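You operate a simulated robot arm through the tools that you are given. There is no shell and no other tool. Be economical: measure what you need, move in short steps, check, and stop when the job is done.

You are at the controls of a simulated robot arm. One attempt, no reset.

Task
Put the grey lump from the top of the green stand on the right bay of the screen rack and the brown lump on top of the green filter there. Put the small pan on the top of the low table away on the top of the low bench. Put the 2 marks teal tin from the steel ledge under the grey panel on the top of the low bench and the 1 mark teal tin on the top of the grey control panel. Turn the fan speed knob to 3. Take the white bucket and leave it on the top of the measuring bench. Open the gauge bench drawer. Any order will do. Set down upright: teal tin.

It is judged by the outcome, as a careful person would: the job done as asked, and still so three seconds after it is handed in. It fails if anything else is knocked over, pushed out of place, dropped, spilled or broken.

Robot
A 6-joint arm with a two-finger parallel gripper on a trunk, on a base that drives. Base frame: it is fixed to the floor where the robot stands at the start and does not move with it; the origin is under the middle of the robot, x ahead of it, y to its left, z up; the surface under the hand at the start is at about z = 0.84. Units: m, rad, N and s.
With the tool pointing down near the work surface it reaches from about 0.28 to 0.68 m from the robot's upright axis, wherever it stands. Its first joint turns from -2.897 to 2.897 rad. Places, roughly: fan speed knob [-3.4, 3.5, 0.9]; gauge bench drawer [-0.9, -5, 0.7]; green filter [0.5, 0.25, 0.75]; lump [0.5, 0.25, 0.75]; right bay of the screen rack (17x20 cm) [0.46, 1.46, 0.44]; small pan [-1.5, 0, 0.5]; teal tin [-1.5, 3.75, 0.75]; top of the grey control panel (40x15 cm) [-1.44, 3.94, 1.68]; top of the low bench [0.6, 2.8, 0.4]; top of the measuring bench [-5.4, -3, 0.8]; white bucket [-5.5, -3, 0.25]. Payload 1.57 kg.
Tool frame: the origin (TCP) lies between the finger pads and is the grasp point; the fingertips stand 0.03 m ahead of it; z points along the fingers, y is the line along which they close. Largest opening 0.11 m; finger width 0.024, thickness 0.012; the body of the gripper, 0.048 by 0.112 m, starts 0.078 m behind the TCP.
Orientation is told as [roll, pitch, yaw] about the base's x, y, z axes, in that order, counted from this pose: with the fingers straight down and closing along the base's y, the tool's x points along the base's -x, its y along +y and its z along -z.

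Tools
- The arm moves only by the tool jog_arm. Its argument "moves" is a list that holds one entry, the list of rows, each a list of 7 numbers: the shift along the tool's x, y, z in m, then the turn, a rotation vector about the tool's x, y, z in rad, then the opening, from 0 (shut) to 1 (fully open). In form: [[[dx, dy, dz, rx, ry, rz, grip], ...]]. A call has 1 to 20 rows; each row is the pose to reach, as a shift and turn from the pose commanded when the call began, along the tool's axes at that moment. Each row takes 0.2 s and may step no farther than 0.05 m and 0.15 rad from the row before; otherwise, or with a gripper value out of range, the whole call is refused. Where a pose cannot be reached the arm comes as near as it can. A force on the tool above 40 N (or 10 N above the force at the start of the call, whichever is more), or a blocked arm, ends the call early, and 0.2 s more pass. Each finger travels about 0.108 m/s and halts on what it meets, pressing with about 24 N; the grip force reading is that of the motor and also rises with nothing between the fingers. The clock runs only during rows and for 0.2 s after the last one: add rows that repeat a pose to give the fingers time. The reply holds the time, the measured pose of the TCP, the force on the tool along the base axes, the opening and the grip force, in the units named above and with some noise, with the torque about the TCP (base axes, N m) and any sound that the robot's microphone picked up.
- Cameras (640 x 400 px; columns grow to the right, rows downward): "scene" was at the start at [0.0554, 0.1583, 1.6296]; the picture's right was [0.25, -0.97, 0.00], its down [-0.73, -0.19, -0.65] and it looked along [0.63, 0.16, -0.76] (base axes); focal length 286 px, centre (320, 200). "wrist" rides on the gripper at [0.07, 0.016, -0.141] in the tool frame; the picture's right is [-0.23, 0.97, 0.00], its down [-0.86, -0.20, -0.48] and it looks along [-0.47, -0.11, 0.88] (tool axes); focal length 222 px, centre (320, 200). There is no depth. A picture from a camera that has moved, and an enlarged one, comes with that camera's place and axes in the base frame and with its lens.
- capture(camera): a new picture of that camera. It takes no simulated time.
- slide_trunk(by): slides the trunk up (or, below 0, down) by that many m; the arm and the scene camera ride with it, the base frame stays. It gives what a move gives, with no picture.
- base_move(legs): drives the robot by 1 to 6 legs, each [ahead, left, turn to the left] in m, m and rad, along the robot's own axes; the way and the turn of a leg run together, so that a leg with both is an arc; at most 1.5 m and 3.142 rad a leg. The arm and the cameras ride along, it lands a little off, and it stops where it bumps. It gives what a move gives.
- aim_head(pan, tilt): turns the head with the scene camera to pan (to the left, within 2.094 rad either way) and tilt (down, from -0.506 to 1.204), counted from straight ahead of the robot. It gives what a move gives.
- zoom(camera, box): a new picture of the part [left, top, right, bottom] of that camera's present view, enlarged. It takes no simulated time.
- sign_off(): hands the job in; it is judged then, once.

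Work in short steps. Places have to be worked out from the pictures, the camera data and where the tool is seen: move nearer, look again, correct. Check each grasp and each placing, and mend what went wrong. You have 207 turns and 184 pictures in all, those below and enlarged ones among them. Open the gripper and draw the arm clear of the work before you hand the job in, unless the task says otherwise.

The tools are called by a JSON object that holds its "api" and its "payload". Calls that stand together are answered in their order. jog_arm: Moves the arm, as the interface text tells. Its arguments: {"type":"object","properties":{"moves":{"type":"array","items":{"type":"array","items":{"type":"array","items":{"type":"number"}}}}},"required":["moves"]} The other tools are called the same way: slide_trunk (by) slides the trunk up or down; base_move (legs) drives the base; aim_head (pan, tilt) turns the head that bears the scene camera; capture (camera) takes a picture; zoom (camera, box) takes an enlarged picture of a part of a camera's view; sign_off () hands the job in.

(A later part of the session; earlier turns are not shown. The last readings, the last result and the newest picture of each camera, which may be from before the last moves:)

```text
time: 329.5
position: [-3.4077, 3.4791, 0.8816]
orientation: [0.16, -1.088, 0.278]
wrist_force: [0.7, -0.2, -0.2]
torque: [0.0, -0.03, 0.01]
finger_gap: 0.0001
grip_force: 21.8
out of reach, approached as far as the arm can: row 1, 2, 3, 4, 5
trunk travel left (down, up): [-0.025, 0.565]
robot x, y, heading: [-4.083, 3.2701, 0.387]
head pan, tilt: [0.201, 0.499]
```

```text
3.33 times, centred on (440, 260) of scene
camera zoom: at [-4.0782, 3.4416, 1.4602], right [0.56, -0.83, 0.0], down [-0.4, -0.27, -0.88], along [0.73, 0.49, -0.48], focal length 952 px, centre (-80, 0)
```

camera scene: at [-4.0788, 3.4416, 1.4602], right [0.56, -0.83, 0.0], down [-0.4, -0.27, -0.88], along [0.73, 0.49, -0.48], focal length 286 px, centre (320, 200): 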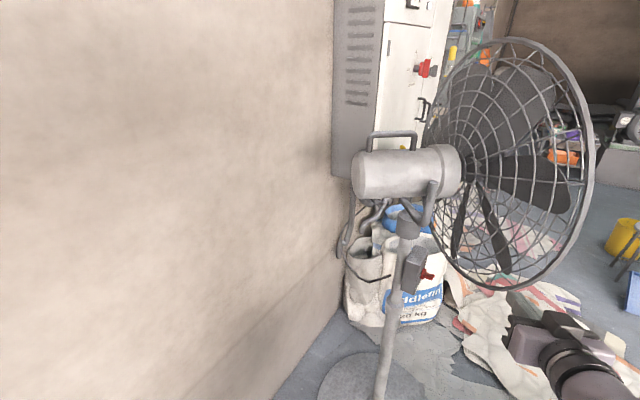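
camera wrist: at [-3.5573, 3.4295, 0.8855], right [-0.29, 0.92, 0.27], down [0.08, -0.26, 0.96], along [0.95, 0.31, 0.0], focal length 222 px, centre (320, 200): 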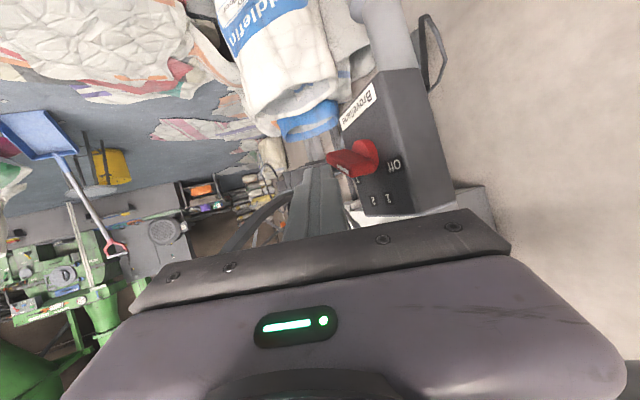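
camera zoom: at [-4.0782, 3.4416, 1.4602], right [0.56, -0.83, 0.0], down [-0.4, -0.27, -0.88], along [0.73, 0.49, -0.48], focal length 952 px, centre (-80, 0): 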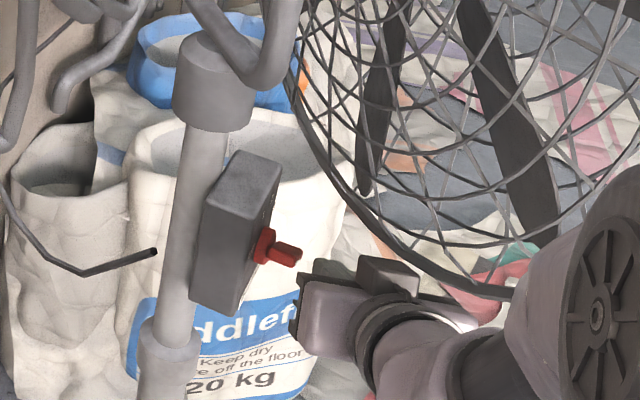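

The arm is near its fold limit here. I back the base 6 cm and lower the trunk the last bit to allow a lower, further-out pose.

{"api": "base_move", "payload": {"legs": [[-0.08, 0, 0]]}}

{"api": "slide_trunk", "payload": {"by": -0.024}}

{"api": "jog_arm", "payload": {"moves": [[[0.01, 0.012, 0.005, 0.04, 0.0, 0, 0], [0.02, 0.025, 0.01, 0.08, 0.0, 0, 0], [0.03, 0.035, 0.018, 0.12, 0.0, -0.0, 0], [0.035, 0.04, 0.025, 0.16, 0.0, 0, 0]]]}}

{"api": "capture", "payload": {"camera": "wrist"}}

```text
time: 330.6
position: [-3.4827, 3.4491, 0.882]
orientation: [0.16, -1.087, 0.277]
wrist_force: [0.2, -0.3, -0.4]
torque: [-0.01, -0.04, 0.02]
finger_gap: 0.0002
grip_force: 21.1
trunk travel left (down, up): [-0.025, 0.565]
robot x, y, heading: [-4.1567, 3.2367, 0.392]
head pan, tilt: [0.201, 0.499]
```

```text
time: 331.3
position: [-3.4826, 3.4495, 0.8578]
orientation: [0.159, -1.089, 0.277]
wrist_force: [0.7, 0.3, -0.5]
torque: [0.01, -0.01, 0.03]
finger_gap: 0.0
grip_force: 21.5
trunk travel left (down, up): [-0.001, 0.589]
robot x, y, heading: [-4.1549, 3.2396, 0.389]
head pan, tilt: [0.201, 0.499]
```

```text
time: 332.3
position: [-3.437, 3.4799, 0.8552]
orientation: [0.15, -1.024, 0.194]
wrist_force: [0.4, 0.3, 0.0]
torque: [-0.04, -0.01, 0.0]
finger_gap: 0.0002
grip_force: 21.8
out of reach, approached as far as the arm can: row 1, 2, 3, 4
trunk travel left (down, up): [-0.001, 0.589]
robot x, y, heading: [-4.1575, 3.24, 0.395]
head pan, tilt: [0.201, 0.499]
```

```text
48 pictures are left
camera wrist: at [-3.5905, 3.4436, 0.8698], right [-0.19, 0.94, 0.27], down [0.12, -0.25, 0.96], along [0.97, 0.22, -0.06], focal length 222 px, centre (320, 200)
```

wrist: 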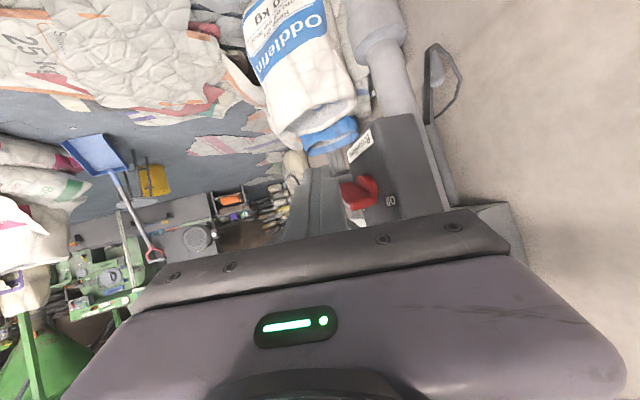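

The tip is now at about (-3.413, 3.489, 0.840) — just southwest of and below the pointer nose. I'll use tiny base moves for x/y and the trunk for z. First tuck the tip under the nose.

{"api": "base_move", "payload": {"legs": [[0.021, 0.024, 0]]}}

{"api": "zoom", "payload": {"camera": "wrist", "box": [260, 110, 460, 235]}}

{"api": "zoom", "payload": {"camera": "scene", "box": [360, 200, 520, 320]}}

```text
time: 333.1
position: [-3.4268, 3.5101, 0.8559]
orientation: [0.15, -1.024, 0.194]
wrist_force: [0.7, -0.3, -0.6]
torque: [-0.01, 0.01, 0.01]
finger_gap: 0.0
grip_force: 21.3
trunk travel left (down, up): [-0.001, 0.589]
robot x, y, heading: [-4.1457, 3.2713, 0.39]
head pan, tilt: [0.201, 0.499]
```

```text
3.20 times, centred on (360, 172) of wrist
camera zoom: at [-3.5802, 3.4743, 0.8698], right [-0.19, 0.94, 0.27], down [0.12, -0.25, 0.96], along [0.97, 0.22, -0.06], focal length 711 px, centre (192, 288)
```

zoom: 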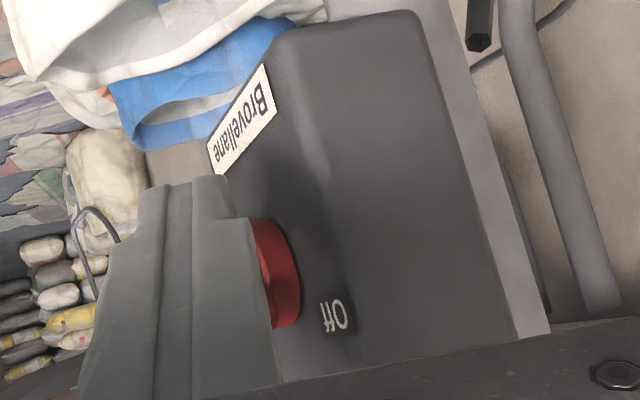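

```text
3.33 times, centred on (440, 260) of scene
camera zoom: at [-4.1423, 3.4416, 1.4362], right [0.56, -0.83, 0.0], down [-0.4, -0.27, -0.88], along [0.73, 0.49, -0.48], focal length 952 px, centre (-80, 0)
```

zoom: 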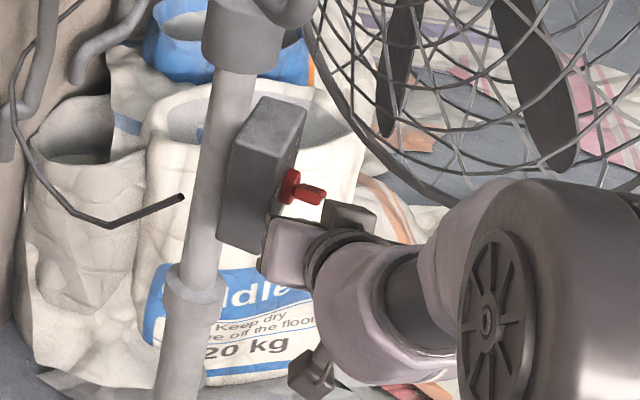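

The tip is at the intended place under the nose. I raise the trunk 2 cm and check.

{"api": "slide_trunk", "payload": {"by": 0.022}}

{"api": "zoom", "payload": {"camera": "wrist", "box": [260, 110, 460, 235]}}

```text
time: 333.8
position: [-3.4268, 3.5103, 0.8782]
orientation: [0.149, -1.025, 0.194]
wrist_force: [0.0, 0.0, -0.4]
torque: [0.01, 0.01, 0.0]
finger_gap: 0.0001
grip_force: 21.3
trunk travel left (down, up): [-0.023, 0.567]
robot x, y, heading: [-4.1482, 3.2712, 0.388]
head pan, tilt: [0.201, 0.499]
```

```text
3.20 times, centred on (360, 172) of wrist
camera zoom: at [-3.5802, 3.4743, 0.8919], right [-0.19, 0.94, 0.27], down [0.12, -0.25, 0.96], along [0.97, 0.22, -0.06], focal length 711 px, centre (192, 288)
```

zoom: 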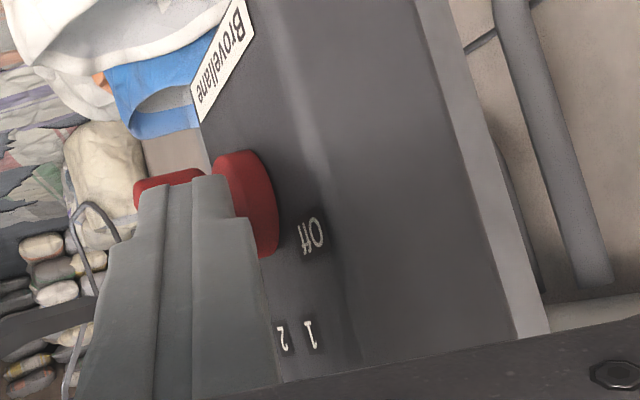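

The nose is shorter than I assumed (~2 cm), so the finger passed beside it. I lower again, move 12 mm east, and lift anew.

{"api": "slide_trunk", "payload": {"by": -0.0225}}

{"api": "base_move", "payload": {"legs": [[0.012, -0.005, 0]]}}

{"api": "slide_trunk", "payload": {"by": 0.02}}

{"api": "zoom", "payload": {"camera": "wrist", "box": [260, 110, 460, 235]}}

```text
time: 334.5
position: [-3.4272, 3.511, 0.8541]
orientation: [0.149, -1.024, 0.194]
wrist_force: [0.1, -0.2, 0.1]
torque: [0.01, -0.01, -0.01]
finger_gap: 0.0
grip_force: 21.1
trunk travel left (down, up): [-0.001, 0.589]
robot x, y, heading: [-4.1475, 3.2692, 0.393]
head pan, tilt: [0.201, 0.499]
```

```text
time: 335.3
position: [-3.413, 3.5106, 0.8551]
orientation: [0.15, -1.027, 0.192]
wrist_force: [-0.5, -0.3, 0.0]
torque: [-0.02, -0.01, -0.01]
finger_gap: 0.0
grip_force: 21.7
trunk travel left (down, up): [-0.001, 0.589]
robot x, y, heading: [-4.136, 3.2687, 0.389]
head pan, tilt: [0.201, 0.499]
```

```text
time: 335.9
position: [-3.4143, 3.5103, 0.8748]
orientation: [0.15, -1.024, 0.193]
wrist_force: [-0.2, 1.0, 1.1]
torque: [0.01, 0.02, -0.04]
finger_gap: 0.0002
grip_force: 21.4
trunk travel left (down, up): [-0.021, 0.569]
robot x, y, heading: [-4.1364, 3.2684, 0.39]
head pan, tilt: [0.201, 0.499]
```

```text
3.20 times, centred on (360, 172) of wrist
camera zoom: at [-3.567, 3.4742, 0.8893], right [-0.19, 0.94, 0.27], down [0.12, -0.25, 0.96], along [0.97, 0.22, -0.06], focal length 711 px, centre (192, 288)
```

zoom: 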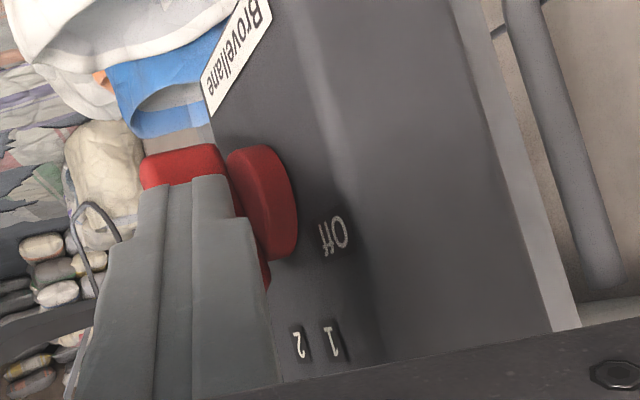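

The knob has turned: the nose now points roughly to "1". I retract west, raise 3 cm, then push the nose eastward.

{"api": "base_move", "payload": {"legs": [[-0.0185, 0.0076, 0]]}}

{"api": "slide_trunk", "payload": {"by": 0.03}}

{"api": "base_move", "payload": {"legs": [[0.033, -0.0138, 0]]}}

{"api": "zoom", "payload": {"camera": "wrist", "box": [260, 110, 460, 235]}}

{"api": "zoom", "payload": {"camera": "scene", "box": [360, 180, 520, 300]}}

```text
time: 336.7
position: [-3.4333, 3.5097, 0.8753]
orientation: [0.15, -1.026, 0.196]
wrist_force: [0.4, 0.0, -0.3]
torque: [0.01, 0.0, -0.01]
finger_gap: 0.0
grip_force: 20.7
trunk travel left (down, up): [-0.021, 0.569]
robot x, y, heading: [-4.1527, 3.2683, 0.392]
head pan, tilt: [0.201, 0.499]
```

```text
time: 337.5
position: [-3.4331, 3.5101, 0.9038]
orientation: [0.15, -1.024, 0.194]
wrist_force: [0.0, 0.6, -0.3]
torque: [0.0, -0.01, 0.0]
finger_gap: 0.0002
grip_force: 21.8
trunk travel left (down, up): [-0.051, 0.539]
robot x, y, heading: [-4.1521, 3.2681, 0.392]
head pan, tilt: [0.201, 0.499]
```

```text
time: 338.3
position: [-3.3988, 3.51, 0.9035]
orientation: [0.15, -1.023, 0.195]
wrist_force: [0.4, -0.4, -0.3]
torque: [-0.05, 0.0, 0.04]
finger_gap: 0.0001
grip_force: 21.5
trunk travel left (down, up): [-0.051, 0.539]
robot x, y, heading: [-4.119, 3.2732, 0.392]
head pan, tilt: [0.201, 0.499]
```

```text
3.20 times, centred on (360, 172) of wrist
camera zoom: at [-3.5518, 3.4742, 0.9189], right [-0.19, 0.94, 0.27], down [0.12, -0.25, 0.96], along [0.97, 0.22, -0.06], focal length 711 px, centre (192, 288)
```

zoom: 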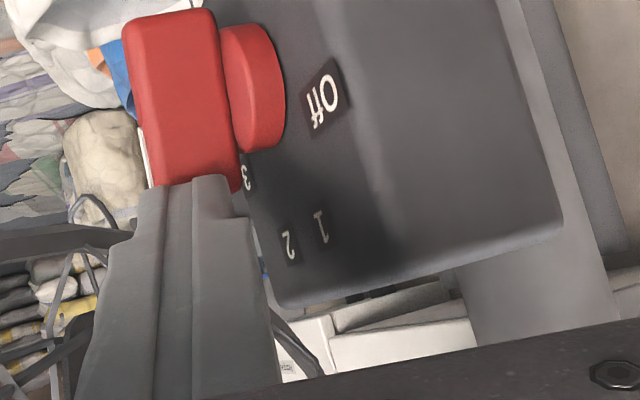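

```text
3.33 times, centred on (440, 240) of scene
camera zoom: at [-4.1136, 3.4416, 1.4857], right [0.56, -0.83, 0.0], down [-0.4, -0.27, -0.88], along [0.73, 0.49, -0.48], focal length 952 px, centre (-80, 67)
```

zoom: 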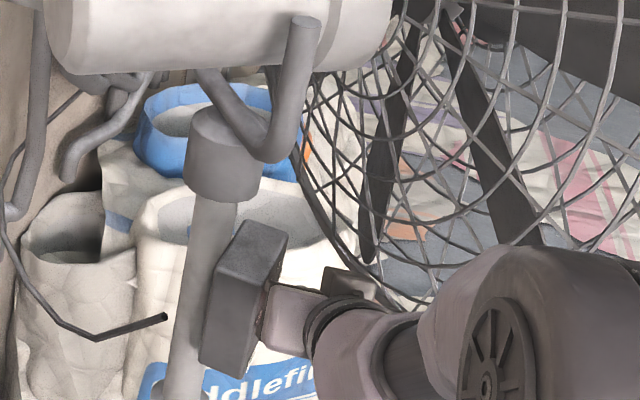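

The bar now stands near upright and the finger is behind its nose. I push further east in two small steps.

{"api": "base_move", "payload": {"legs": [[0.013, -0.005, 0]]}}

{"api": "zoom", "payload": {"camera": "wrist", "box": [260, 90, 460, 215]}}

```text
time: 339.1
position: [-3.3844, 3.5101, 0.9037]
orientation: [0.151, -1.023, 0.196]
wrist_force: [1.2, 0.3, -0.1]
torque: [-0.02, -0.01, -0.03]
finger_gap: 0.0
grip_force: 21.4
trunk travel left (down, up): [-0.051, 0.539]
robot x, y, heading: [-4.1047, 3.2674, 0.391]
head pan, tilt: [0.201, 0.499]
```

```text
3.20 times, centred on (360, 152) of wrist
camera zoom: at [-3.5379, 3.4746, 0.9189], right [-0.19, 0.94, 0.27], down [0.12, -0.25, 0.96], along [0.97, 0.22, -0.06], focal length 711 px, centre (192, 352)
```

zoom: 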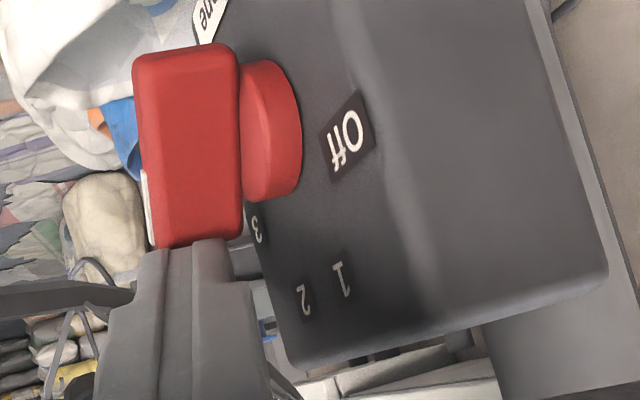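

The finger is behind the nose, the bar at roughly +20–25°. I push another 12 mm and look.

{"api": "base_move", "payload": {"legs": [[0.012, -0.005, 0]]}}

{"api": "zoom", "payload": {"camera": "wrist", "box": [260, 90, 460, 215]}}

```text
time: 339.9
position: [-3.3707, 3.5104, 0.9042]
orientation: [0.151, -1.024, 0.196]
wrist_force: [1.3, 0.1, -0.8]
torque: [-0.04, -0.01, 0.02]
finger_gap: 0.0
grip_force: 21.0
trunk travel left (down, up): [-0.051, 0.539]
robot x, y, heading: [-4.0893, 3.2704, 0.387]
head pan, tilt: [0.201, 0.499]
```

```text
3.20 times, centred on (360, 152) of wrist
camera zoom: at [-3.5251, 3.4745, 0.9189], right [-0.19, 0.94, 0.27], down [0.12, -0.25, 0.96], along [0.97, 0.22, -0.06], focal length 711 px, centre (192, 352)
```

zoom: 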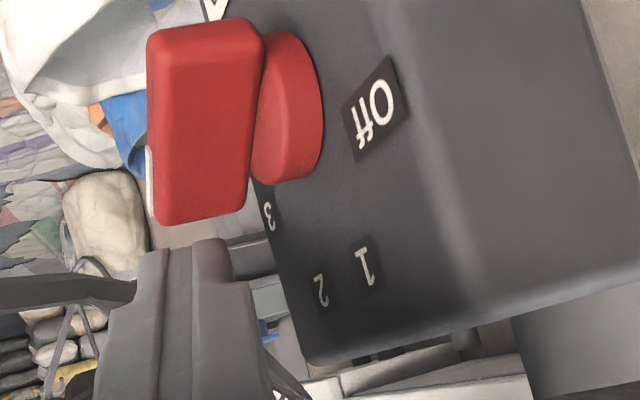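

The nose is at about +45° now with the finger slightly above it. I lower the trunk 7 mm to press it further round.

{"api": "slide_trunk", "payload": {"by": -0.007}}

{"api": "zoom", "payload": {"camera": "wrist", "box": [260, 90, 460, 215]}}

```text
time: 340.4
position: [-3.3722, 3.5111, 0.9004]
orientation: [0.153, -1.028, 0.193]
wrist_force: [-0.4, -0.3, 18.7]
torque: [0.1, -0.35, -0.02]
finger_gap: 0.0001
grip_force: 21.0
trunk travel left (down, up): [-0.044, 0.546]
robot x, y, heading: [-4.0895, 3.272, 0.39]
head pan, tilt: [0.201, 0.499]
```

```text
3.20 times, centred on (360, 152) of wrist
camera zoom: at [-3.5257, 3.4744, 0.9147], right [-0.19, 0.94, 0.27], down [0.11, -0.25, 0.96], along [0.97, 0.22, -0.06], focal length 711 px, centre (192, 352)
```

zoom: 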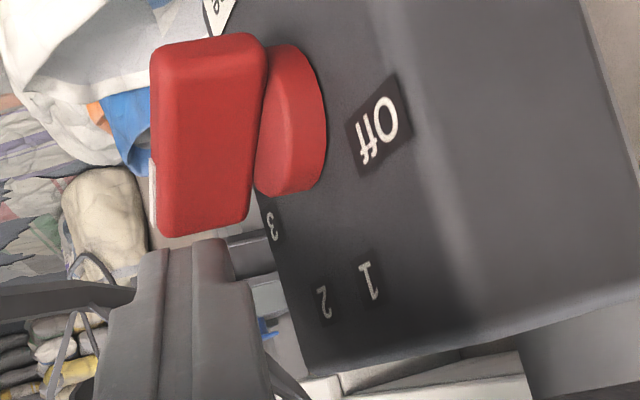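

That pressed stiffly (19 N), so the contact is too near the axis. I lift back and inspect from the scene camera before pushing further.

{"api": "slide_trunk", "payload": {"by": 0.012}}

{"api": "zoom", "payload": {"camera": "scene", "box": [360, 180, 520, 300]}}

{"api": "capture", "payload": {"camera": "wrist"}}

```text
time: 341.0
position: [-3.3724, 3.5109, 0.9075]
orientation: [0.147, -1.023, 0.195]
wrist_force: [0.2, -0.2, -0.5]
torque: [-0.05, 0.01, 0.0]
finger_gap: 0.0
grip_force: 21.4
trunk travel left (down, up): [-0.056, 0.534]
robot x, y, heading: [-4.0905, 3.2706, 0.393]
head pan, tilt: [0.201, 0.499]
```

```text
3.33 times, centred on (440, 240) of scene
camera zoom: at [-4.0869, 3.4419, 1.4907], right [0.56, -0.83, 0.0], down [-0.4, -0.27, -0.88], along [0.73, 0.49, -0.48], focal length 952 px, centre (-80, 67)
```

zoom: 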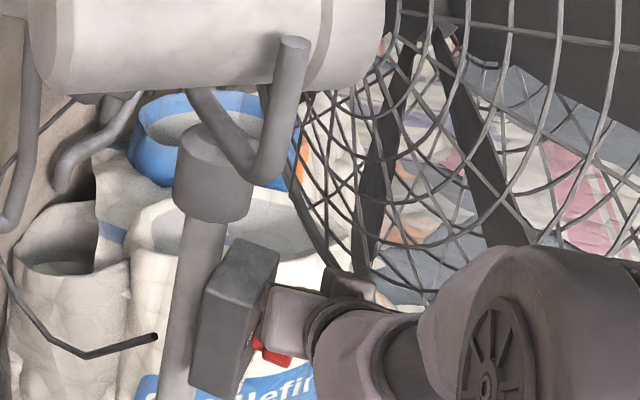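

```text
37 pictures are left
camera wrist: at [-3.5254, 3.4745, 0.9232], right [-0.19, 0.94, 0.27], down [0.12, -0.25, 0.96], along [0.97, 0.22, -0.06], focal length 222 px, centre (320, 200)
```

wrist: 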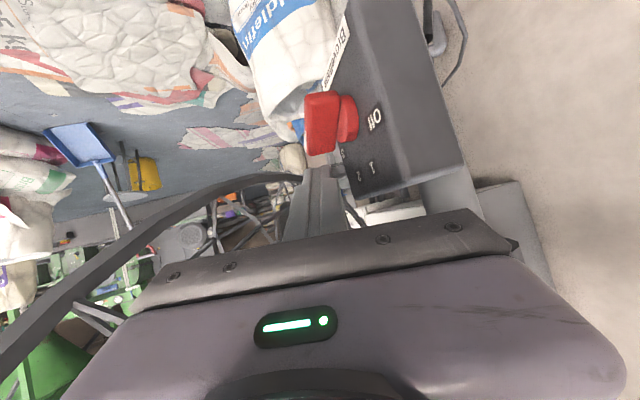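

The guard ring is right beside the fingertip, so no more east travel up here. Instead I retract 35 mm west, lower 15 mm, and push the nose's upper side from the west at lower height.

{"api": "base_move", "payload": {"legs": [[-0.0325, 0.0135, 0]]}}

{"api": "slide_trunk", "payload": {"by": -0.016}}

{"api": "base_move", "payload": {"legs": [[0.013, -0.0054, 0]]}}

{"api": "zoom", "payload": {"camera": "wrist", "box": [260, 90, 460, 215]}}

```text
time: 341.9
position: [-3.407, 3.5105, 0.9111]
orientation: [0.15, -1.024, 0.195]
wrist_force: [-1.6, 0.0, -1.0]
torque: [0.0, 0.0, -0.02]
finger_gap: 0.0001
grip_force: 21.5
trunk travel left (down, up): [-0.056, 0.534]
robot x, y, heading: [-4.125, 3.2701, 0.393]
head pan, tilt: [0.201, 0.499]
```

```text
time: 342.5
position: [-3.4067, 3.5102, 0.8928]
orientation: [0.15, -1.022, 0.193]
wrist_force: [0.5, 0.5, -0.3]
torque: [-0.01, -0.01, 0.01]
finger_gap: 0.0
grip_force: 21.3
trunk travel left (down, up): [-0.04, 0.55]
robot x, y, heading: [-4.1276, 3.269, 0.391]
head pan, tilt: [0.201, 0.499]
```

```text
time: 343.3
position: [-3.3917, 3.5107, 0.8932]
orientation: [0.151, -1.023, 0.195]
wrist_force: [-0.4, -0.6, 0.4]
torque: [0.01, 0.01, 0.01]
finger_gap: 0.0002
grip_force: 20.6
trunk travel left (down, up): [-0.04, 0.55]
robot x, y, heading: [-4.1092, 3.2699, 0.394]
head pan, tilt: [0.201, 0.499]
```

```text
3.20 times, centred on (360, 152) of wrist
camera zoom: at [-3.5457, 3.4746, 0.9079], right [-0.19, 0.94, 0.27], down [0.12, -0.25, 0.96], along [0.97, 0.22, -0.06], focal length 711 px, centre (192, 352)
```

zoom: 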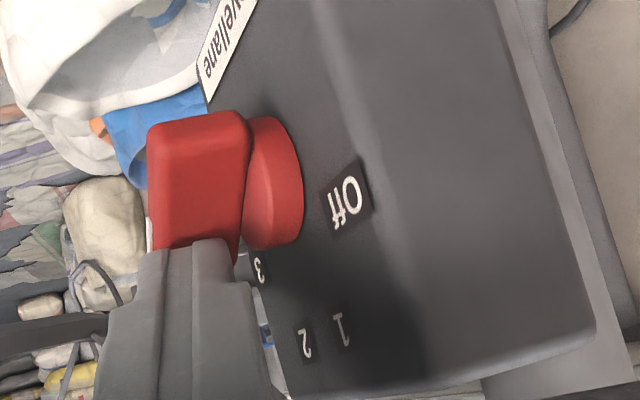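

The bar is turning further. One more 8 mm push.

{"api": "base_move", "payload": {"legs": [[0.009, -0.0038, 0]]}}

{"api": "zoom", "payload": {"camera": "wrist", "box": [260, 90, 460, 215]}}

```text
time: 344.0
position: [-3.3832, 3.511, 0.8944]
orientation: [0.151, -1.027, 0.194]
wrist_force: [-4.8, -1.2, 7.1]
torque: [-0.06, -0.04, 0.06]
finger_gap: 0.0001
grip_force: 21.1
trunk travel left (down, up): [-0.04, 0.55]
robot x, y, heading: [-4.1062, 3.271, 0.385]
head pan, tilt: [0.201, 0.499]
```

```text
3.20 times, centred on (360, 152) of wrist
camera zoom: at [-3.5367, 3.4743, 0.909], right [-0.19, 0.94, 0.27], down [0.12, -0.25, 0.96], along [0.97, 0.22, -0.06], focal length 711 px, centre (192, 352)
```

zoom: 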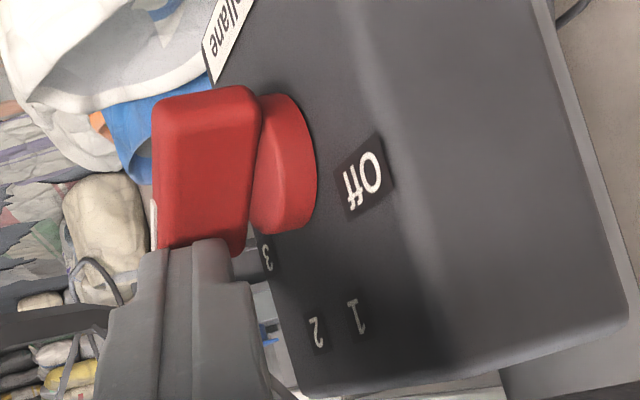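

About 8 N of resistance — probably at the stop. I retract westward and view the knob.

{"api": "base_move", "payload": {"legs": [[-0.15, 0.0, 0]]}}

{"api": "zoom", "payload": {"camera": "wrist", "box": [260, 80, 460, 205]}}

```text
time: 345.4
position: [-3.5237, 3.4533, 0.8951]
orientation: [0.15, -1.025, 0.196]
wrist_force: [0.3, -0.8, -0.7]
torque: [-0.03, -0.01, -0.02]
finger_gap: 0.0
grip_force: 21.0
trunk travel left (down, up): [-0.04, 0.55]
robot x, y, heading: [-4.2421, 3.2162, 0.397]
head pan, tilt: [0.201, 0.499]
```

```text
3.20 times, centred on (360, 142) of wrist
camera zoom: at [-3.677, 3.4181, 0.9085], right [-0.2, 0.94, 0.27], down [0.12, -0.25, 0.96], along [0.97, 0.22, -0.06], focal length 711 px, centre (192, 384)
```

zoom: 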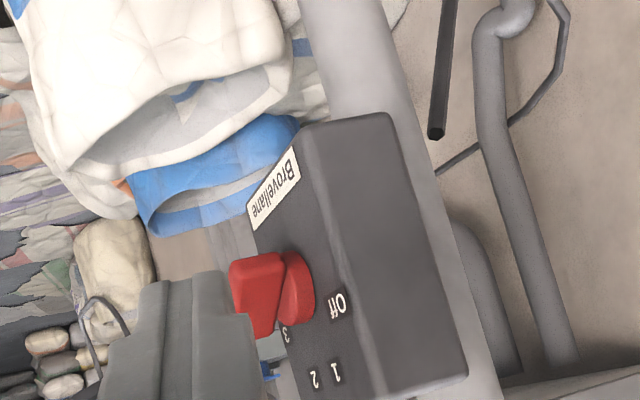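

Not conclusive from here. I back 0.2 and shift right 0.2 to view the face obliquely from the southwest.

{"api": "base_move", "payload": {"legs": [[-0.18, 0, 0], [0, -0.22, 0.15]]}}

{"api": "capture", "payload": {"camera": "wrist"}}

```text
time: 348.2
position: [-3.6311, 3.2935, 0.8938]
orientation: [0.151, -1.024, 0.352]
wrist_force: [0.3, 0.0, -0.6]
torque: [-0.01, -0.01, 0.0]
finger_gap: 0.0001
grip_force: 21.4
trunk travel left (down, up): [-0.04, 0.55]
robot x, y, heading: [-4.3046, 2.9405, 0.548]
head pan, tilt: [0.201, 0.499]
```

```text
33 pictures are left
camera wrist: at [-3.7768, 3.2335, 0.9083], right [-0.34, 0.9, 0.27], down [0.15, -0.23, 0.96], along [0.93, 0.37, -0.06], focal length 222 px, centre (320, 200)
```

wrist: 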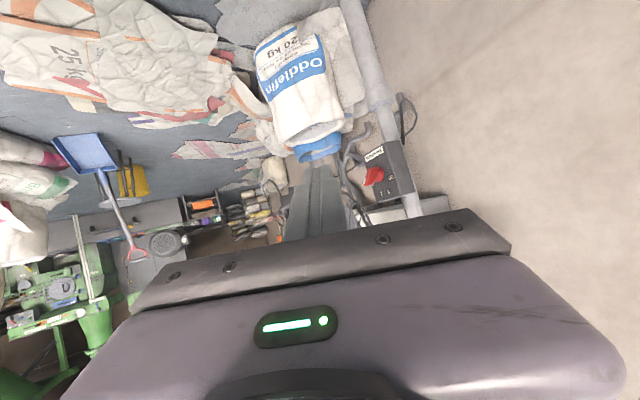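

{"api": "zoom", "payload": {"camera": "wrist", "box": [345, 140, 425, 210]}}

```text
5.71 times, centred on (385, 175) of wrist
camera zoom: at [-3.7768, 3.2335, 0.9083], right [-0.34, 0.9, 0.27], down [0.15, -0.23, 0.96], along [0.93, 0.37, -0.06], focal length 1269 px, centre (-51, 343)
```

zoom: 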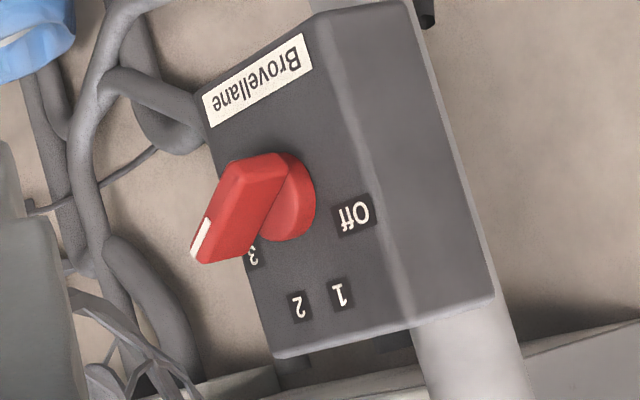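

The pointer's white line now aims at "3" (≈60°). The knob is done. I back away, restore the tool to vertical, and look southwest for the route.

{"api": "base_move", "payload": {"legs": [[-0.25, 0, 0]]}}

{"api": "slide_trunk", "payload": {"by": 0.2}}

{"api": "jog_arm", "payload": {"moves": [[[-0.01, 0, 0, -0.03, 0.13, 0, 0], [-0.02, 0, 0, -0.06, 0.26, 0, 0.2], [-0.03, 0, 0, -0.09, 0.39, 0, 0.4], [-0.03, 0, 0, -0.11, 0.52, 0, 0.4], [-0.03, 0, 0, -0.13, 0.65, 0, 0.4], [-0.03, 0, 0, -0.15, 0.78, 0, 0.4], [-0.03, 0, 0, -0.15, 0.91, 0, 0.4], [-0.03, 0, 0, -0.15, 1.02, 0, 0.4]]]}}

{"api": "base_move", "payload": {"legs": [[0, 0, -2.1]]}}

{"api": "aim_head", "payload": {"pan": -0.2, "tilt": 0.35}}

{"api": "capture", "payload": {"camera": "scene"}}

```text
time: 350.0
position: [-3.8418, 3.1615, 0.8937]
orientation: [0.149, -1.026, 0.35]
wrist_force: [-0.9, -0.1, 0.3]
torque: [-0.03, 0.01, 0.03]
finger_gap: 0.0
grip_force: 21.0
trunk travel left (down, up): [-0.04, 0.55]
robot x, y, heading: [-4.5158, 2.8159, 0.545]
head pan, tilt: [0.201, 0.499]
```

```text
time: 352.2
position: [-3.8415, 3.1609, 1.0927]
orientation: [0.15, -1.024, 0.349]
wrist_force: [0.3, 0.6, 0.1]
torque: [0.02, -0.03, 0.01]
finger_gap: 0.0002
grip_force: 21.0
trunk travel left (down, up): [-0.24, 0.35]
robot x, y, heading: [-4.5143, 2.8127, 0.542]
head pan, tilt: [0.201, 0.499]
```

```text
time: 354.0
position: [-3.8929, 3.1312, 1.1079]
orientation: [0.204, -0.079, 0.537]
wrist_force: [1.1, 0.0, 0.6]
torque: [-0.01, -0.01, 0.0]
finger_gap: 0.044
grip_force: 0.1
out of reach, approached as far as the arm can: row 1, 2, 3, 6, 7, 8
trunk travel left (down, up): [-0.24, 0.35]
robot x, y, heading: [-4.5139, 2.8122, 0.547]
head pan, tilt: [0.201, 0.499]
```

```text
time: 359.4
position: [-4.5559, 2.1131, 1.1077]
orientation: [0.199, -0.084, -1.564]
wrist_force: [0.2, 0.1, -0.3]
torque: [-0.01, -0.01, 0.0]
finger_gap: 0.0439
grip_force: 0.0
trunk travel left (down, up): [-0.24, 0.35]
robot x, y, heading: [-4.5161, 2.8123, -1.56]
head pan, tilt: [0.201, 0.499]
```

```text
time: 360.3
position: [-4.5564, 2.1139, 1.1064]
orientation: [0.204, -0.083, -1.566]
wrist_force: [-0.7, -0.3, 0.3]
torque: [0.0, 0.01, 0.0]
finger_gap: 0.0441
grip_force: 0.2
trunk travel left (down, up): [-0.24, 0.35]
robot x, y, heading: [-4.5141, 2.8097, -1.557]
head pan, tilt: [-0.201, 0.351]
```

```text
31 pictures are left
camera scene: at [-4.3927, 2.7421, 1.6884], right [-0.98, 0.18, 0.0], down [0.06, 0.34, -0.94], along [-0.17, -0.92, -0.34], focal length 286 px, centre (320, 200)
```

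scene: 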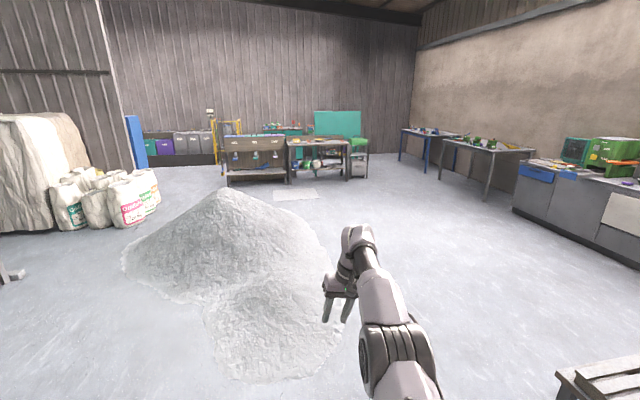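

The gravel pile's west edge is x≈-4.97 and a slatted table corner sits near (-5.4, 2.2). The bucket is on the lower shelf of the measuring bench. I drive between them toward the bench.

{"api": "base_move", "payload": {"legs": [[0.9, -0.35, 0], [0.9, -0.57, 0], [1.5, 0, 0], [1.1, 0, 0]]}}

{"api": "aim_head", "payload": {"pan": 0, "tilt": 0.6}}

{"api": "capture", "payload": {"camera": "scene"}}

```text
time: 383.0
position: [-5.4832, -2.3689, 1.1083]
orientation: [0.2, -0.083, -1.581]
wrist_force: [-0.1, 0.2, -0.2]
torque: [0.02, 0.01, 0.03]
finger_gap: 0.0439
grip_force: 0.1
trunk travel left (down, up): [-0.24, 0.35]
robot x, y, heading: [-5.4303, -1.6688, -1.575]
head pan, tilt: [-0.201, 0.351]
```

```text
time: 383.8
position: [-5.4823, -2.3685, 1.1077]
orientation: [0.201, -0.084, -1.582]
wrist_force: [-0.5, -0.4, -0.3]
torque: [0.01, -0.04, 0.01]
finger_gap: 0.0441
grip_force: 0.1
trunk travel left (down, up): [-0.24, 0.35]
robot x, y, heading: [-5.4313, -1.6719, -1.571]
head pan, tilt: [0.0, 0.6]
```

```text
30 pictures are left
camera scene: at [-5.2902, -1.7403, 1.6657], right [-1.0, 0.0, 0.0], down [0.0, 0.56, -0.83], along [0.0, -0.83, -0.56], focal length 286 px, centre (320, 200)
```

scene: 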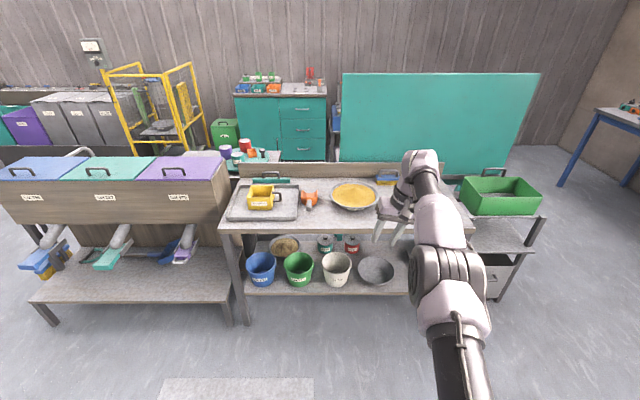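

The white bucket is on the lower shelf. I enlarge the bench.

{"api": "zoom", "payload": {"camera": "scene", "box": [220, 165, 480, 325]}}

```text
2.46 times, centred on (350, 245) of scene
camera zoom: at [-5.2902, -1.7403, 1.6657], right [-1.0, 0.0, 0.0], down [0.0, 0.56, -0.83], along [0.0, -0.83, -0.56], focal length 703 px, centre (246, 89)
```

zoom: 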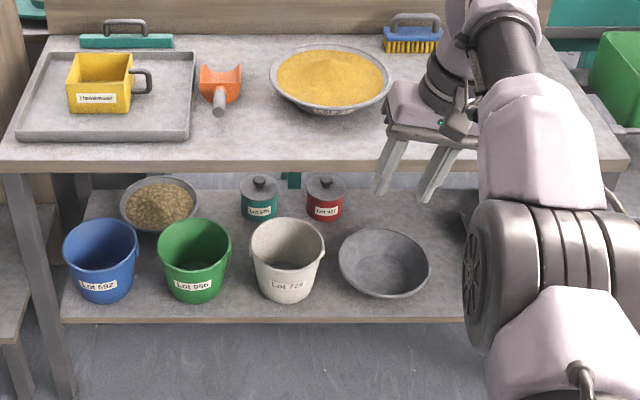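

White bucket: rim ≈17.5 cm across, centre ≈(-5.39, -2.93), rim z≈0.42, under the bench top (front edge y≈-2.77). I'll pinch its right (-x) wall with the tool pitched forward ~50°. First I set that orientation here.

{"api": "jog_arm", "payload": {"moves": [[[-0.01, 0, 0, 0.05, -0.13, 0, 0.45], [-0.02, 0, 0, 0.1, -0.26, 0, 0.45], [-0.02, 0, 0, 0.15, -0.39, 0, 0.45], [-0.02, 0, 0, 0.2, -0.52, 0, 0.45], [-0.02, 0, 0, 0.2, -0.66, 0, 0.45], [-0.02, 0, 0, 0.2, -0.8, 0, 0.45]]]}}

{"api": "slide_trunk", "payload": {"by": -0.23}}

```text
time: 385.1
position: [-5.483, -2.3891, 1.1093]
orientation: [0.045, -0.878, -1.689]
wrist_force: [-0.3, -0.4, 0.4]
torque: [0.01, 0.0, -0.01]
finger_gap: 0.0495
grip_force: 0.0
trunk travel left (down, up): [-0.24, 0.35]
robot x, y, heading: [-5.434, -1.6679, -1.574]
head pan, tilt: [0.0, 0.6]
```

```text
time: 387.6
position: [-5.4821, -2.389, 0.8792]
orientation: [0.043, -0.877, -1.688]
wrist_force: [0.1, 0.6, -0.2]
torque: [0.05, -0.03, -0.02]
finger_gap: 0.0492
grip_force: 0.1
trunk travel left (down, up): [-0.01, 0.58]
robot x, y, heading: [-5.4302, -1.6701, -1.57]
head pan, tilt: [0.0, 0.6]
```

Works. Now I lower the arm in front of the bench to z≈0.46 and square the yaw.

{"api": "jog_arm", "payload": {"moves": [[[0.033, 0, 0.0275, -0.01, 0, -0.015, 0.45], [0.066, 0, 0.055, -0.02, 0, -0.03, 0.45], [0.099, 0, 0.0825, -0.03, 0, -0.045, 0.45], [0.132, 0, 0.11, -0.04, 0, -0.06, 0.45], [0.165, 0, 0.1375, -0.048, 0, -0.075, 0.45], [0.198, 0, 0.165, -0.048, 0, -0.075, 0.45], [0.231, 0, 0.1925, -0.048, 0, -0.075, 0.45], [0.264, 0, 0.22, -0.048, 0, -0.075, 0.45], [0.297, 0, 0.2475, -0.048, 0, -0.075, 0.45], [0.325, 0, 0.27, -0.048, 0, -0.075, 0.45]]]}}

{"api": "capture", "payload": {"camera": "wrist"}}

```text
time: 389.8
position: [-5.4697, -2.3892, 0.4563]
orientation: [0.003, -0.877, -1.571]
wrist_force: [0.7, -0.2, 0.5]
torque: [-0.02, 0.01, -0.06]
finger_gap: 0.0495
grip_force: 0.2
trunk travel left (down, up): [-0.01, 0.58]
robot x, y, heading: [-5.4286, -1.6704, -1.576]
head pan, tilt: [0.0, 0.6]
```

```text
28 pictures are left
camera wrist: at [-5.4538, -2.2349, 0.493], right [0.97, -0.14, 0.18], down [-0.2, -0.18, 0.96], along [-0.11, -0.97, -0.2], focal length 222 px, centre (320, 200)
```

wrist: 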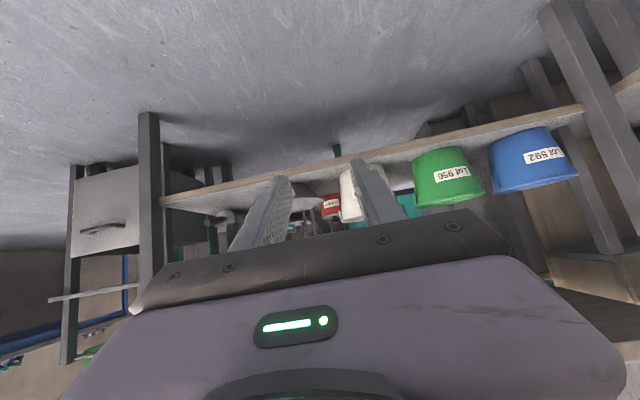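

Geometry from this view: shelf z≈0.305, rim z≈0.455, bucket centre ≈(-5.388, -2.894), its -x wall at x≈-5.47, which matches the TCP's x. I raise 4 cm and drive ahead 0.49 m to be above the wall.

{"api": "jog_arm", "payload": {"moves": [[[-0.016, 0, -0.013, 0, 0, 0, 0.45], [-0.033, 0, -0.027, 0, 0, 0, 0.45]]]}}

{"api": "base_move", "payload": {"legs": [[0.49, 0, 0]]}}

{"api": "capture", "payload": {"camera": "wrist"}}

```text
time: 390.4
position: [-5.4706, -2.3876, 0.4983]
orientation: [0.002, -0.879, -1.57]
wrist_force: [0.5, 0.2, 0.1]
torque: [-0.01, -0.01, 0.01]
finger_gap: 0.0495
grip_force: 0.2
trunk travel left (down, up): [-0.01, 0.58]
robot x, y, heading: [-5.4286, -1.6734, -1.57]
head pan, tilt: [0.0, 0.6]
```

```text
time: 393.3
position: [-5.474, -2.8819, 0.4981]
orientation: [0.003, -0.878, -1.571]
wrist_force: [1.2, 0.4, 0.1]
torque: [0.02, 0.04, 0.01]
finger_gap: 0.0496
grip_force: 0.0
trunk travel left (down, up): [-0.01, 0.58]
robot x, y, heading: [-5.4333, -2.1693, -1.581]
head pan, tilt: [0.0, 0.6]
```

```text
27 pictures are left
camera wrist: at [-5.4571, -2.7296, 0.5353], right [0.97, -0.15, 0.18], down [-0.2, -0.18, 0.96], along [-0.11, -0.97, -0.2], focal length 222 px, centre (320, 200)
```

wrist: 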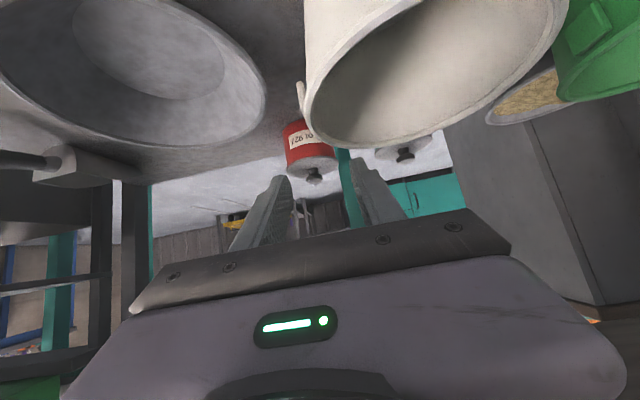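

Wall is at x≈-5.468, bucket centre y≈-2.87, rim z≈0.445. I adjust slightly and descend to straddle the wall, then close.

{"api": "jog_arm", "payload": {"moves": [[[0.0096, 0.006, -0.0116, 0, 0, 0, 0.45], [0.025, 0.006, 0.0015, 0, 0, 0, 0.45], [0.04, 0.006, 0.0136, 0, 0, 0, 0.45], [0.0504, 0.006, 0.0222, 0, 0, 0, 0.45], [0.0504, 0.006, 0.0222, 0, 0, 0, 0.25], [0.0504, 0.006, 0.0222, 0, 0, 0, 0.1], [0.0504, 0.006, 0.0222, 0, 0, 0, 0], [0.0504, 0.006, 0.0222, 0, 0, 0, 0]]]}}

{"api": "capture", "payload": {"camera": "wrist"}}

```text
time: 395.1
position: [-5.4687, -2.8678, 0.4461]
orientation: [0.004, -0.878, -1.575]
wrist_force: [-1.0, 1.5, 5.6]
torque: [0.6, -0.4, 0.56]
finger_gap: 0.0057
grip_force: 23.6
trunk travel left (down, up): [-0.01, 0.58]
robot x, y, heading: [-5.4295, -2.1653, -1.574]
head pan, tilt: [0.0, 0.6]
```

```text
26 pictures are left
camera wrist: at [-5.4516, -2.715, 0.4825], right [0.97, -0.15, 0.18], down [-0.2, -0.18, 0.96], along [-0.11, -0.97, -0.2], focal length 222 px, centre (320, 200)
```

wrist: 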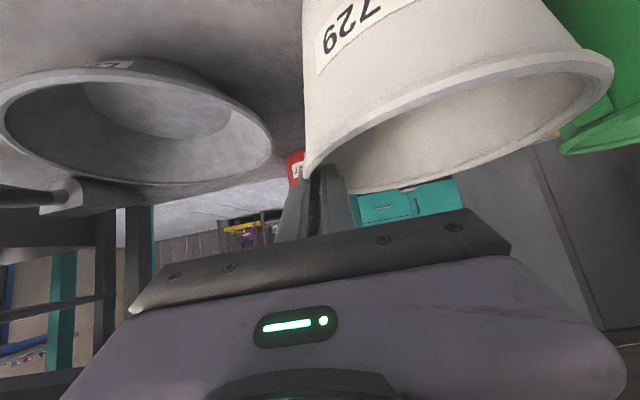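

Wall pinched (5.7 mm). I lift 4 cm gently and check.

{"api": "jog_arm", "payload": {"moves": [[[-0.004, 0, -0.0032, 0, 0, 0, 0], [-0.01, 0, -0.0083, 0, 0, 0, 0], [-0.018, 0, -0.015, 0, 0, 0, 0], [-0.027, 0, -0.0224, 0, 0, 0, 0], [-0.035, 0, -0.029, 0, 0, 0, 0], [-0.035, 0, -0.029, 0, 0, 0, 0]]]}}

{"api": "capture", "payload": {"camera": "wrist"}}

```text
time: 396.5
position: [-5.4682, -2.8667, 0.4906]
orientation: [0.001, -0.878, -1.572]
wrist_force: [0.1, 0.4, -0.9]
torque: [0.01, 0.15, 0.02]
finger_gap: 0.0044
grip_force: 24.5
trunk travel left (down, up): [-0.01, 0.58]
robot x, y, heading: [-5.4324, -2.1636, -1.576]
head pan, tilt: [0.0, 0.6]
```

```text
25 pictures are left
camera wrist: at [-5.4514, -2.7145, 0.5276], right [0.97, -0.15, 0.18], down [-0.2, -0.18, 0.96], along [-0.11, -0.97, -0.2], focal length 222 px, centre (320, 200)
```

wrist: 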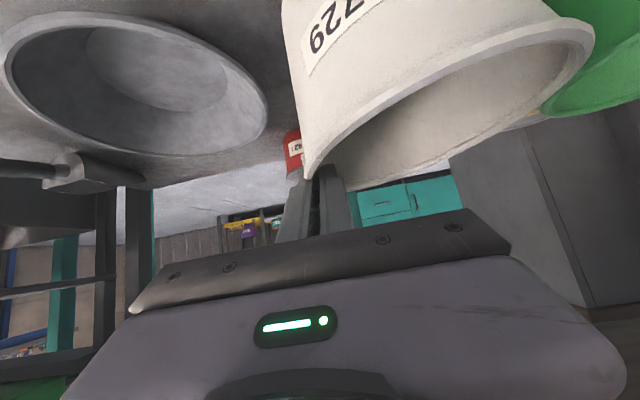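

The bucket is held, light, drooping a little. I lift 3 cm more and back straight out.

{"api": "jog_arm", "payload": {"moves": [[[-0.008, 0, -0.0065, 0, 0, 0, 0], [-0.016, 0, -0.013, 0, 0, 0, 0], [-0.023, 0, -0.019, 0, 0, 0, 0], [-0.023, 0, -0.019, 0, 0, 0, 0]]]}}

{"api": "base_move", "payload": {"legs": [[-0.45, 0, 0]]}}

{"api": "slide_trunk", "payload": {"by": 0.39}}

{"api": "slide_trunk", "payload": {"by": 0.15}}

{"api": "aim_head", "payload": {"pan": 0, "tilt": 0.75}}

{"api": "capture", "payload": {"camera": "scene"}}

```text
time: 397.5
position: [-5.4678, -2.8678, 0.5208]
orientation: [0.001, -0.877, -1.573]
wrist_force: [-0.8, -0.1, -2.1]
torque: [0.02, 0.14, -0.04]
finger_gap: 0.0041
grip_force: 23.7
trunk travel left (down, up): [-0.01, 0.58]
robot x, y, heading: [-5.4304, -2.1634, -1.573]
head pan, tilt: [0.0, 0.6]
```

```text
time: 400.2
position: [-5.4681, -2.4113, 0.5212]
orientation: [0.0, -0.879, -1.576]
wrist_force: [-0.3, -0.2, -2.0]
torque: [0.03, 0.07, 0.0]
finger_gap: 0.0044
grip_force: 24.1
trunk travel left (down, up): [-0.01, 0.58]
robot x, y, heading: [-5.429, -1.7116, -1.58]
head pan, tilt: [0.0, 0.6]
```

```text
time: 404.0
position: [-5.4679, -2.4122, 0.9108]
orientation: [0.002, -0.876, -1.576]
wrist_force: [-0.7, -0.6, -2.2]
torque: [0.05, 0.09, 0.0]
finger_gap: 0.0042
grip_force: 24.3
trunk travel left (down, up): [-0.4, 0.19]
robot x, y, heading: [-5.4293, -1.7096, -1.578]
head pan, tilt: [0.0, 0.6]
```

```text
time: 405.7
position: [-5.4683, -2.4122, 1.0607]
orientation: [0.002, -0.879, -1.578]
wrist_force: [-0.5, 0.1, -2.1]
torque: [0.04, 0.14, -0.01]
finger_gap: 0.0042
grip_force: 23.4
trunk travel left (down, up): [-0.55, 0.04]
robot x, y, heading: [-5.4289, -1.7068, -1.577]
head pan, tilt: [0.0, 0.6]
```

```text
time: 406.4
position: [-5.4705, -2.4121, 1.0603]
orientation: [0.002, -0.877, -1.576]
wrist_force: [0.5, 0.4, -1.7]
torque: [0.03, 0.15, 0.0]
finger_gap: 0.0042
grip_force: 24.1
trunk travel left (down, up): [-0.55, 0.04]
robot x, y, heading: [-5.4315, -1.7134, -1.577]
head pan, tilt: [0.0, 0.75]
```

```text
24 pictures are left
camera scene: at [-5.289, -1.7754, 1.9628], right [-1.0, 0.01, 0.0], down [0.01, 0.68, -0.73], along [-0.01, -0.73, -0.68], focal length 286 px, centre (320, 200)
```

scene: 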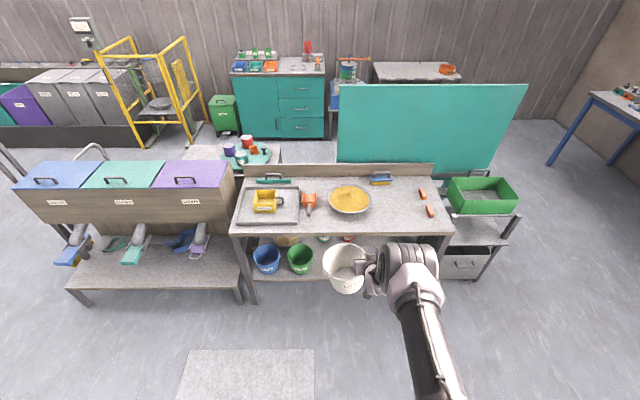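

The free spot is right of the powder pan: bucket base centre ≈(-5.75, -2.92), so TCP ≈(-5.81, -2.91). I raise a bit, strafe right 0.34 and go ahead 0.50.

{"api": "slide_trunk", "payload": {"by": 0.035}}

{"api": "base_move", "payload": {"legs": [[0, -0.34, 0], [0.5, 0, 0]]}}

{"api": "aim_head", "payload": {"pan": 0, "tilt": 0.85}}

{"api": "capture", "payload": {"camera": "scene"}}

{"api": "capture", "payload": {"camera": "wrist"}}

```text
time: 407.2
position: [-5.4691, -2.413, 1.0953]
orientation: [0.0, -0.878, -1.577]
wrist_force: [-0.6, -0.1, -1.3]
torque: [0.0, 0.15, 0.01]
finger_gap: 0.004
grip_force: 23.9
trunk travel left (down, up): [-0.585, 0.005]
robot x, y, heading: [-5.4289, -1.7115, -1.581]
head pan, tilt: [0.0, 0.75]
```

```text
time: 412.0
position: [-5.8109, -2.9063, 1.0957]
orientation: [0.002, -0.877, -1.573]
wrist_force: [0.1, 0.5, -1.3]
torque: [0.06, 0.14, 0.02]
finger_gap: 0.0042
grip_force: 23.9
trunk travel left (down, up): [-0.585, 0.005]
robot x, y, heading: [-5.7767, -2.2026, -1.578]
head pan, tilt: [0.0, 0.75]
```

```text
time: 412.7
position: [-5.8117, -2.9058, 1.0951]
orientation: [0.002, -0.878, -1.571]
wrist_force: [-0.4, 0.6, -1.9]
torque: [0.01, 0.13, -0.02]
finger_gap: 0.0042
grip_force: 23.6
trunk travel left (down, up): [-0.585, 0.005]
robot x, y, heading: [-5.7737, -2.2015, -1.573]
head pan, tilt: [0.0, 0.85]
```

```text
23 pictures are left
camera scene: at [-5.6348, -2.2643, 1.9898], right [-1.0, 0.0, 0.0], down [0.0, 0.75, -0.66], along [0.0, -0.66, -0.75], focal length 286 px, centre (320, 200)
```

scene: 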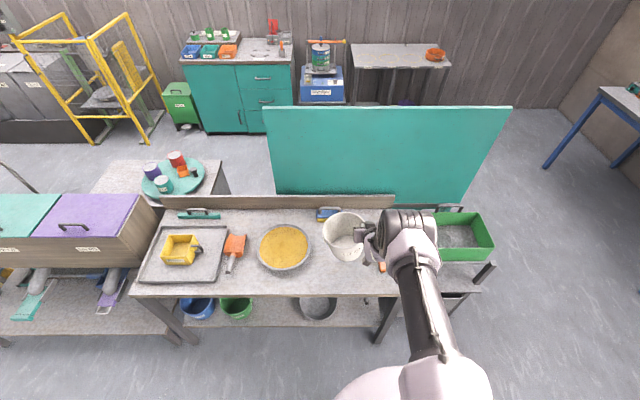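

```text
22 pictures are left
camera wrist: at [-5.7942, -2.7539, 1.1324], right [0.97, -0.15, 0.18], down [-0.2, -0.18, 0.96], along [-0.11, -0.97, -0.2], focal length 222 px, centre (320, 200)
```

wrist: 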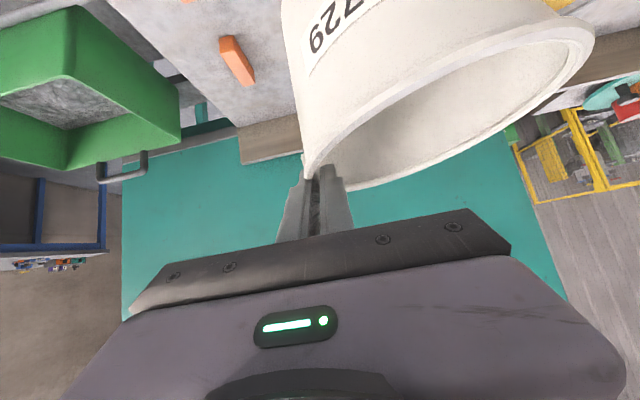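

Over the free spot. I level the bucket by a small roll (~0.1 rad) and lower the trunk 0.10, then feel down with the arm.

{"api": "jog_arm", "payload": {"moves": [[[0, 0, 0, -0.035, 0, 0.042, 0], [0, 0, 0, -0.07, 0, 0.085, 0], [0, 0, 0, -0.07, 0, 0.085, 0]]]}}

{"api": "slide_trunk", "payload": {"by": -0.115}}

{"api": "capture", "payload": {"camera": "wrist"}}

```text
time: 413.5
position: [-5.8109, -2.9058, 1.0957]
orientation: [0.175, -0.87, -1.704]
wrist_force: [0.0, 0.0, -1.0]
torque: [0.01, 0.11, 0.02]
finger_gap: 0.0041
grip_force: 23.9
trunk travel left (down, up): [-0.585, 0.005]
robot x, y, heading: [-5.7718, -2.2061, -1.579]
head pan, tilt: [0.0, 0.85]
```

```text
time: 414.9
position: [-5.8108, -2.9063, 0.9794]
orientation: [0.172, -0.87, -1.706]
wrist_force: [-0.2, -0.3, -1.6]
torque: [0.03, 0.15, 0.05]
finger_gap: 0.0044
grip_force: 24.4
trunk travel left (down, up): [-0.47, 0.12]
robot x, y, heading: [-5.7759, -2.2032, -1.572]
head pan, tilt: [0.0, 0.85]
```

```text
21 pictures are left
camera wrist: at [-5.7981, -2.7534, 1.0192], right [0.95, -0.15, 0.28], down [-0.31, -0.18, 0.94], along [-0.09, -0.97, -0.21], focal length 222 px, centre (320, 200)
```

wrist: 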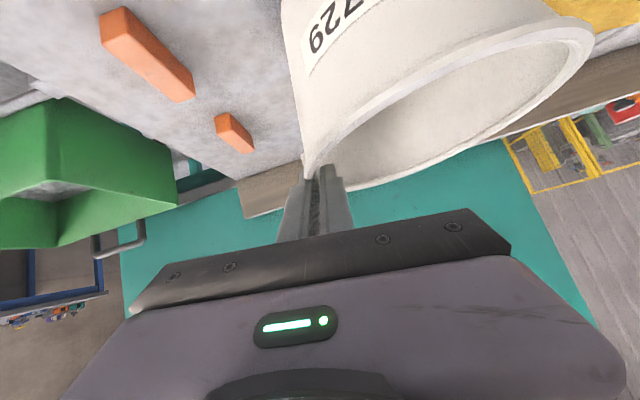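

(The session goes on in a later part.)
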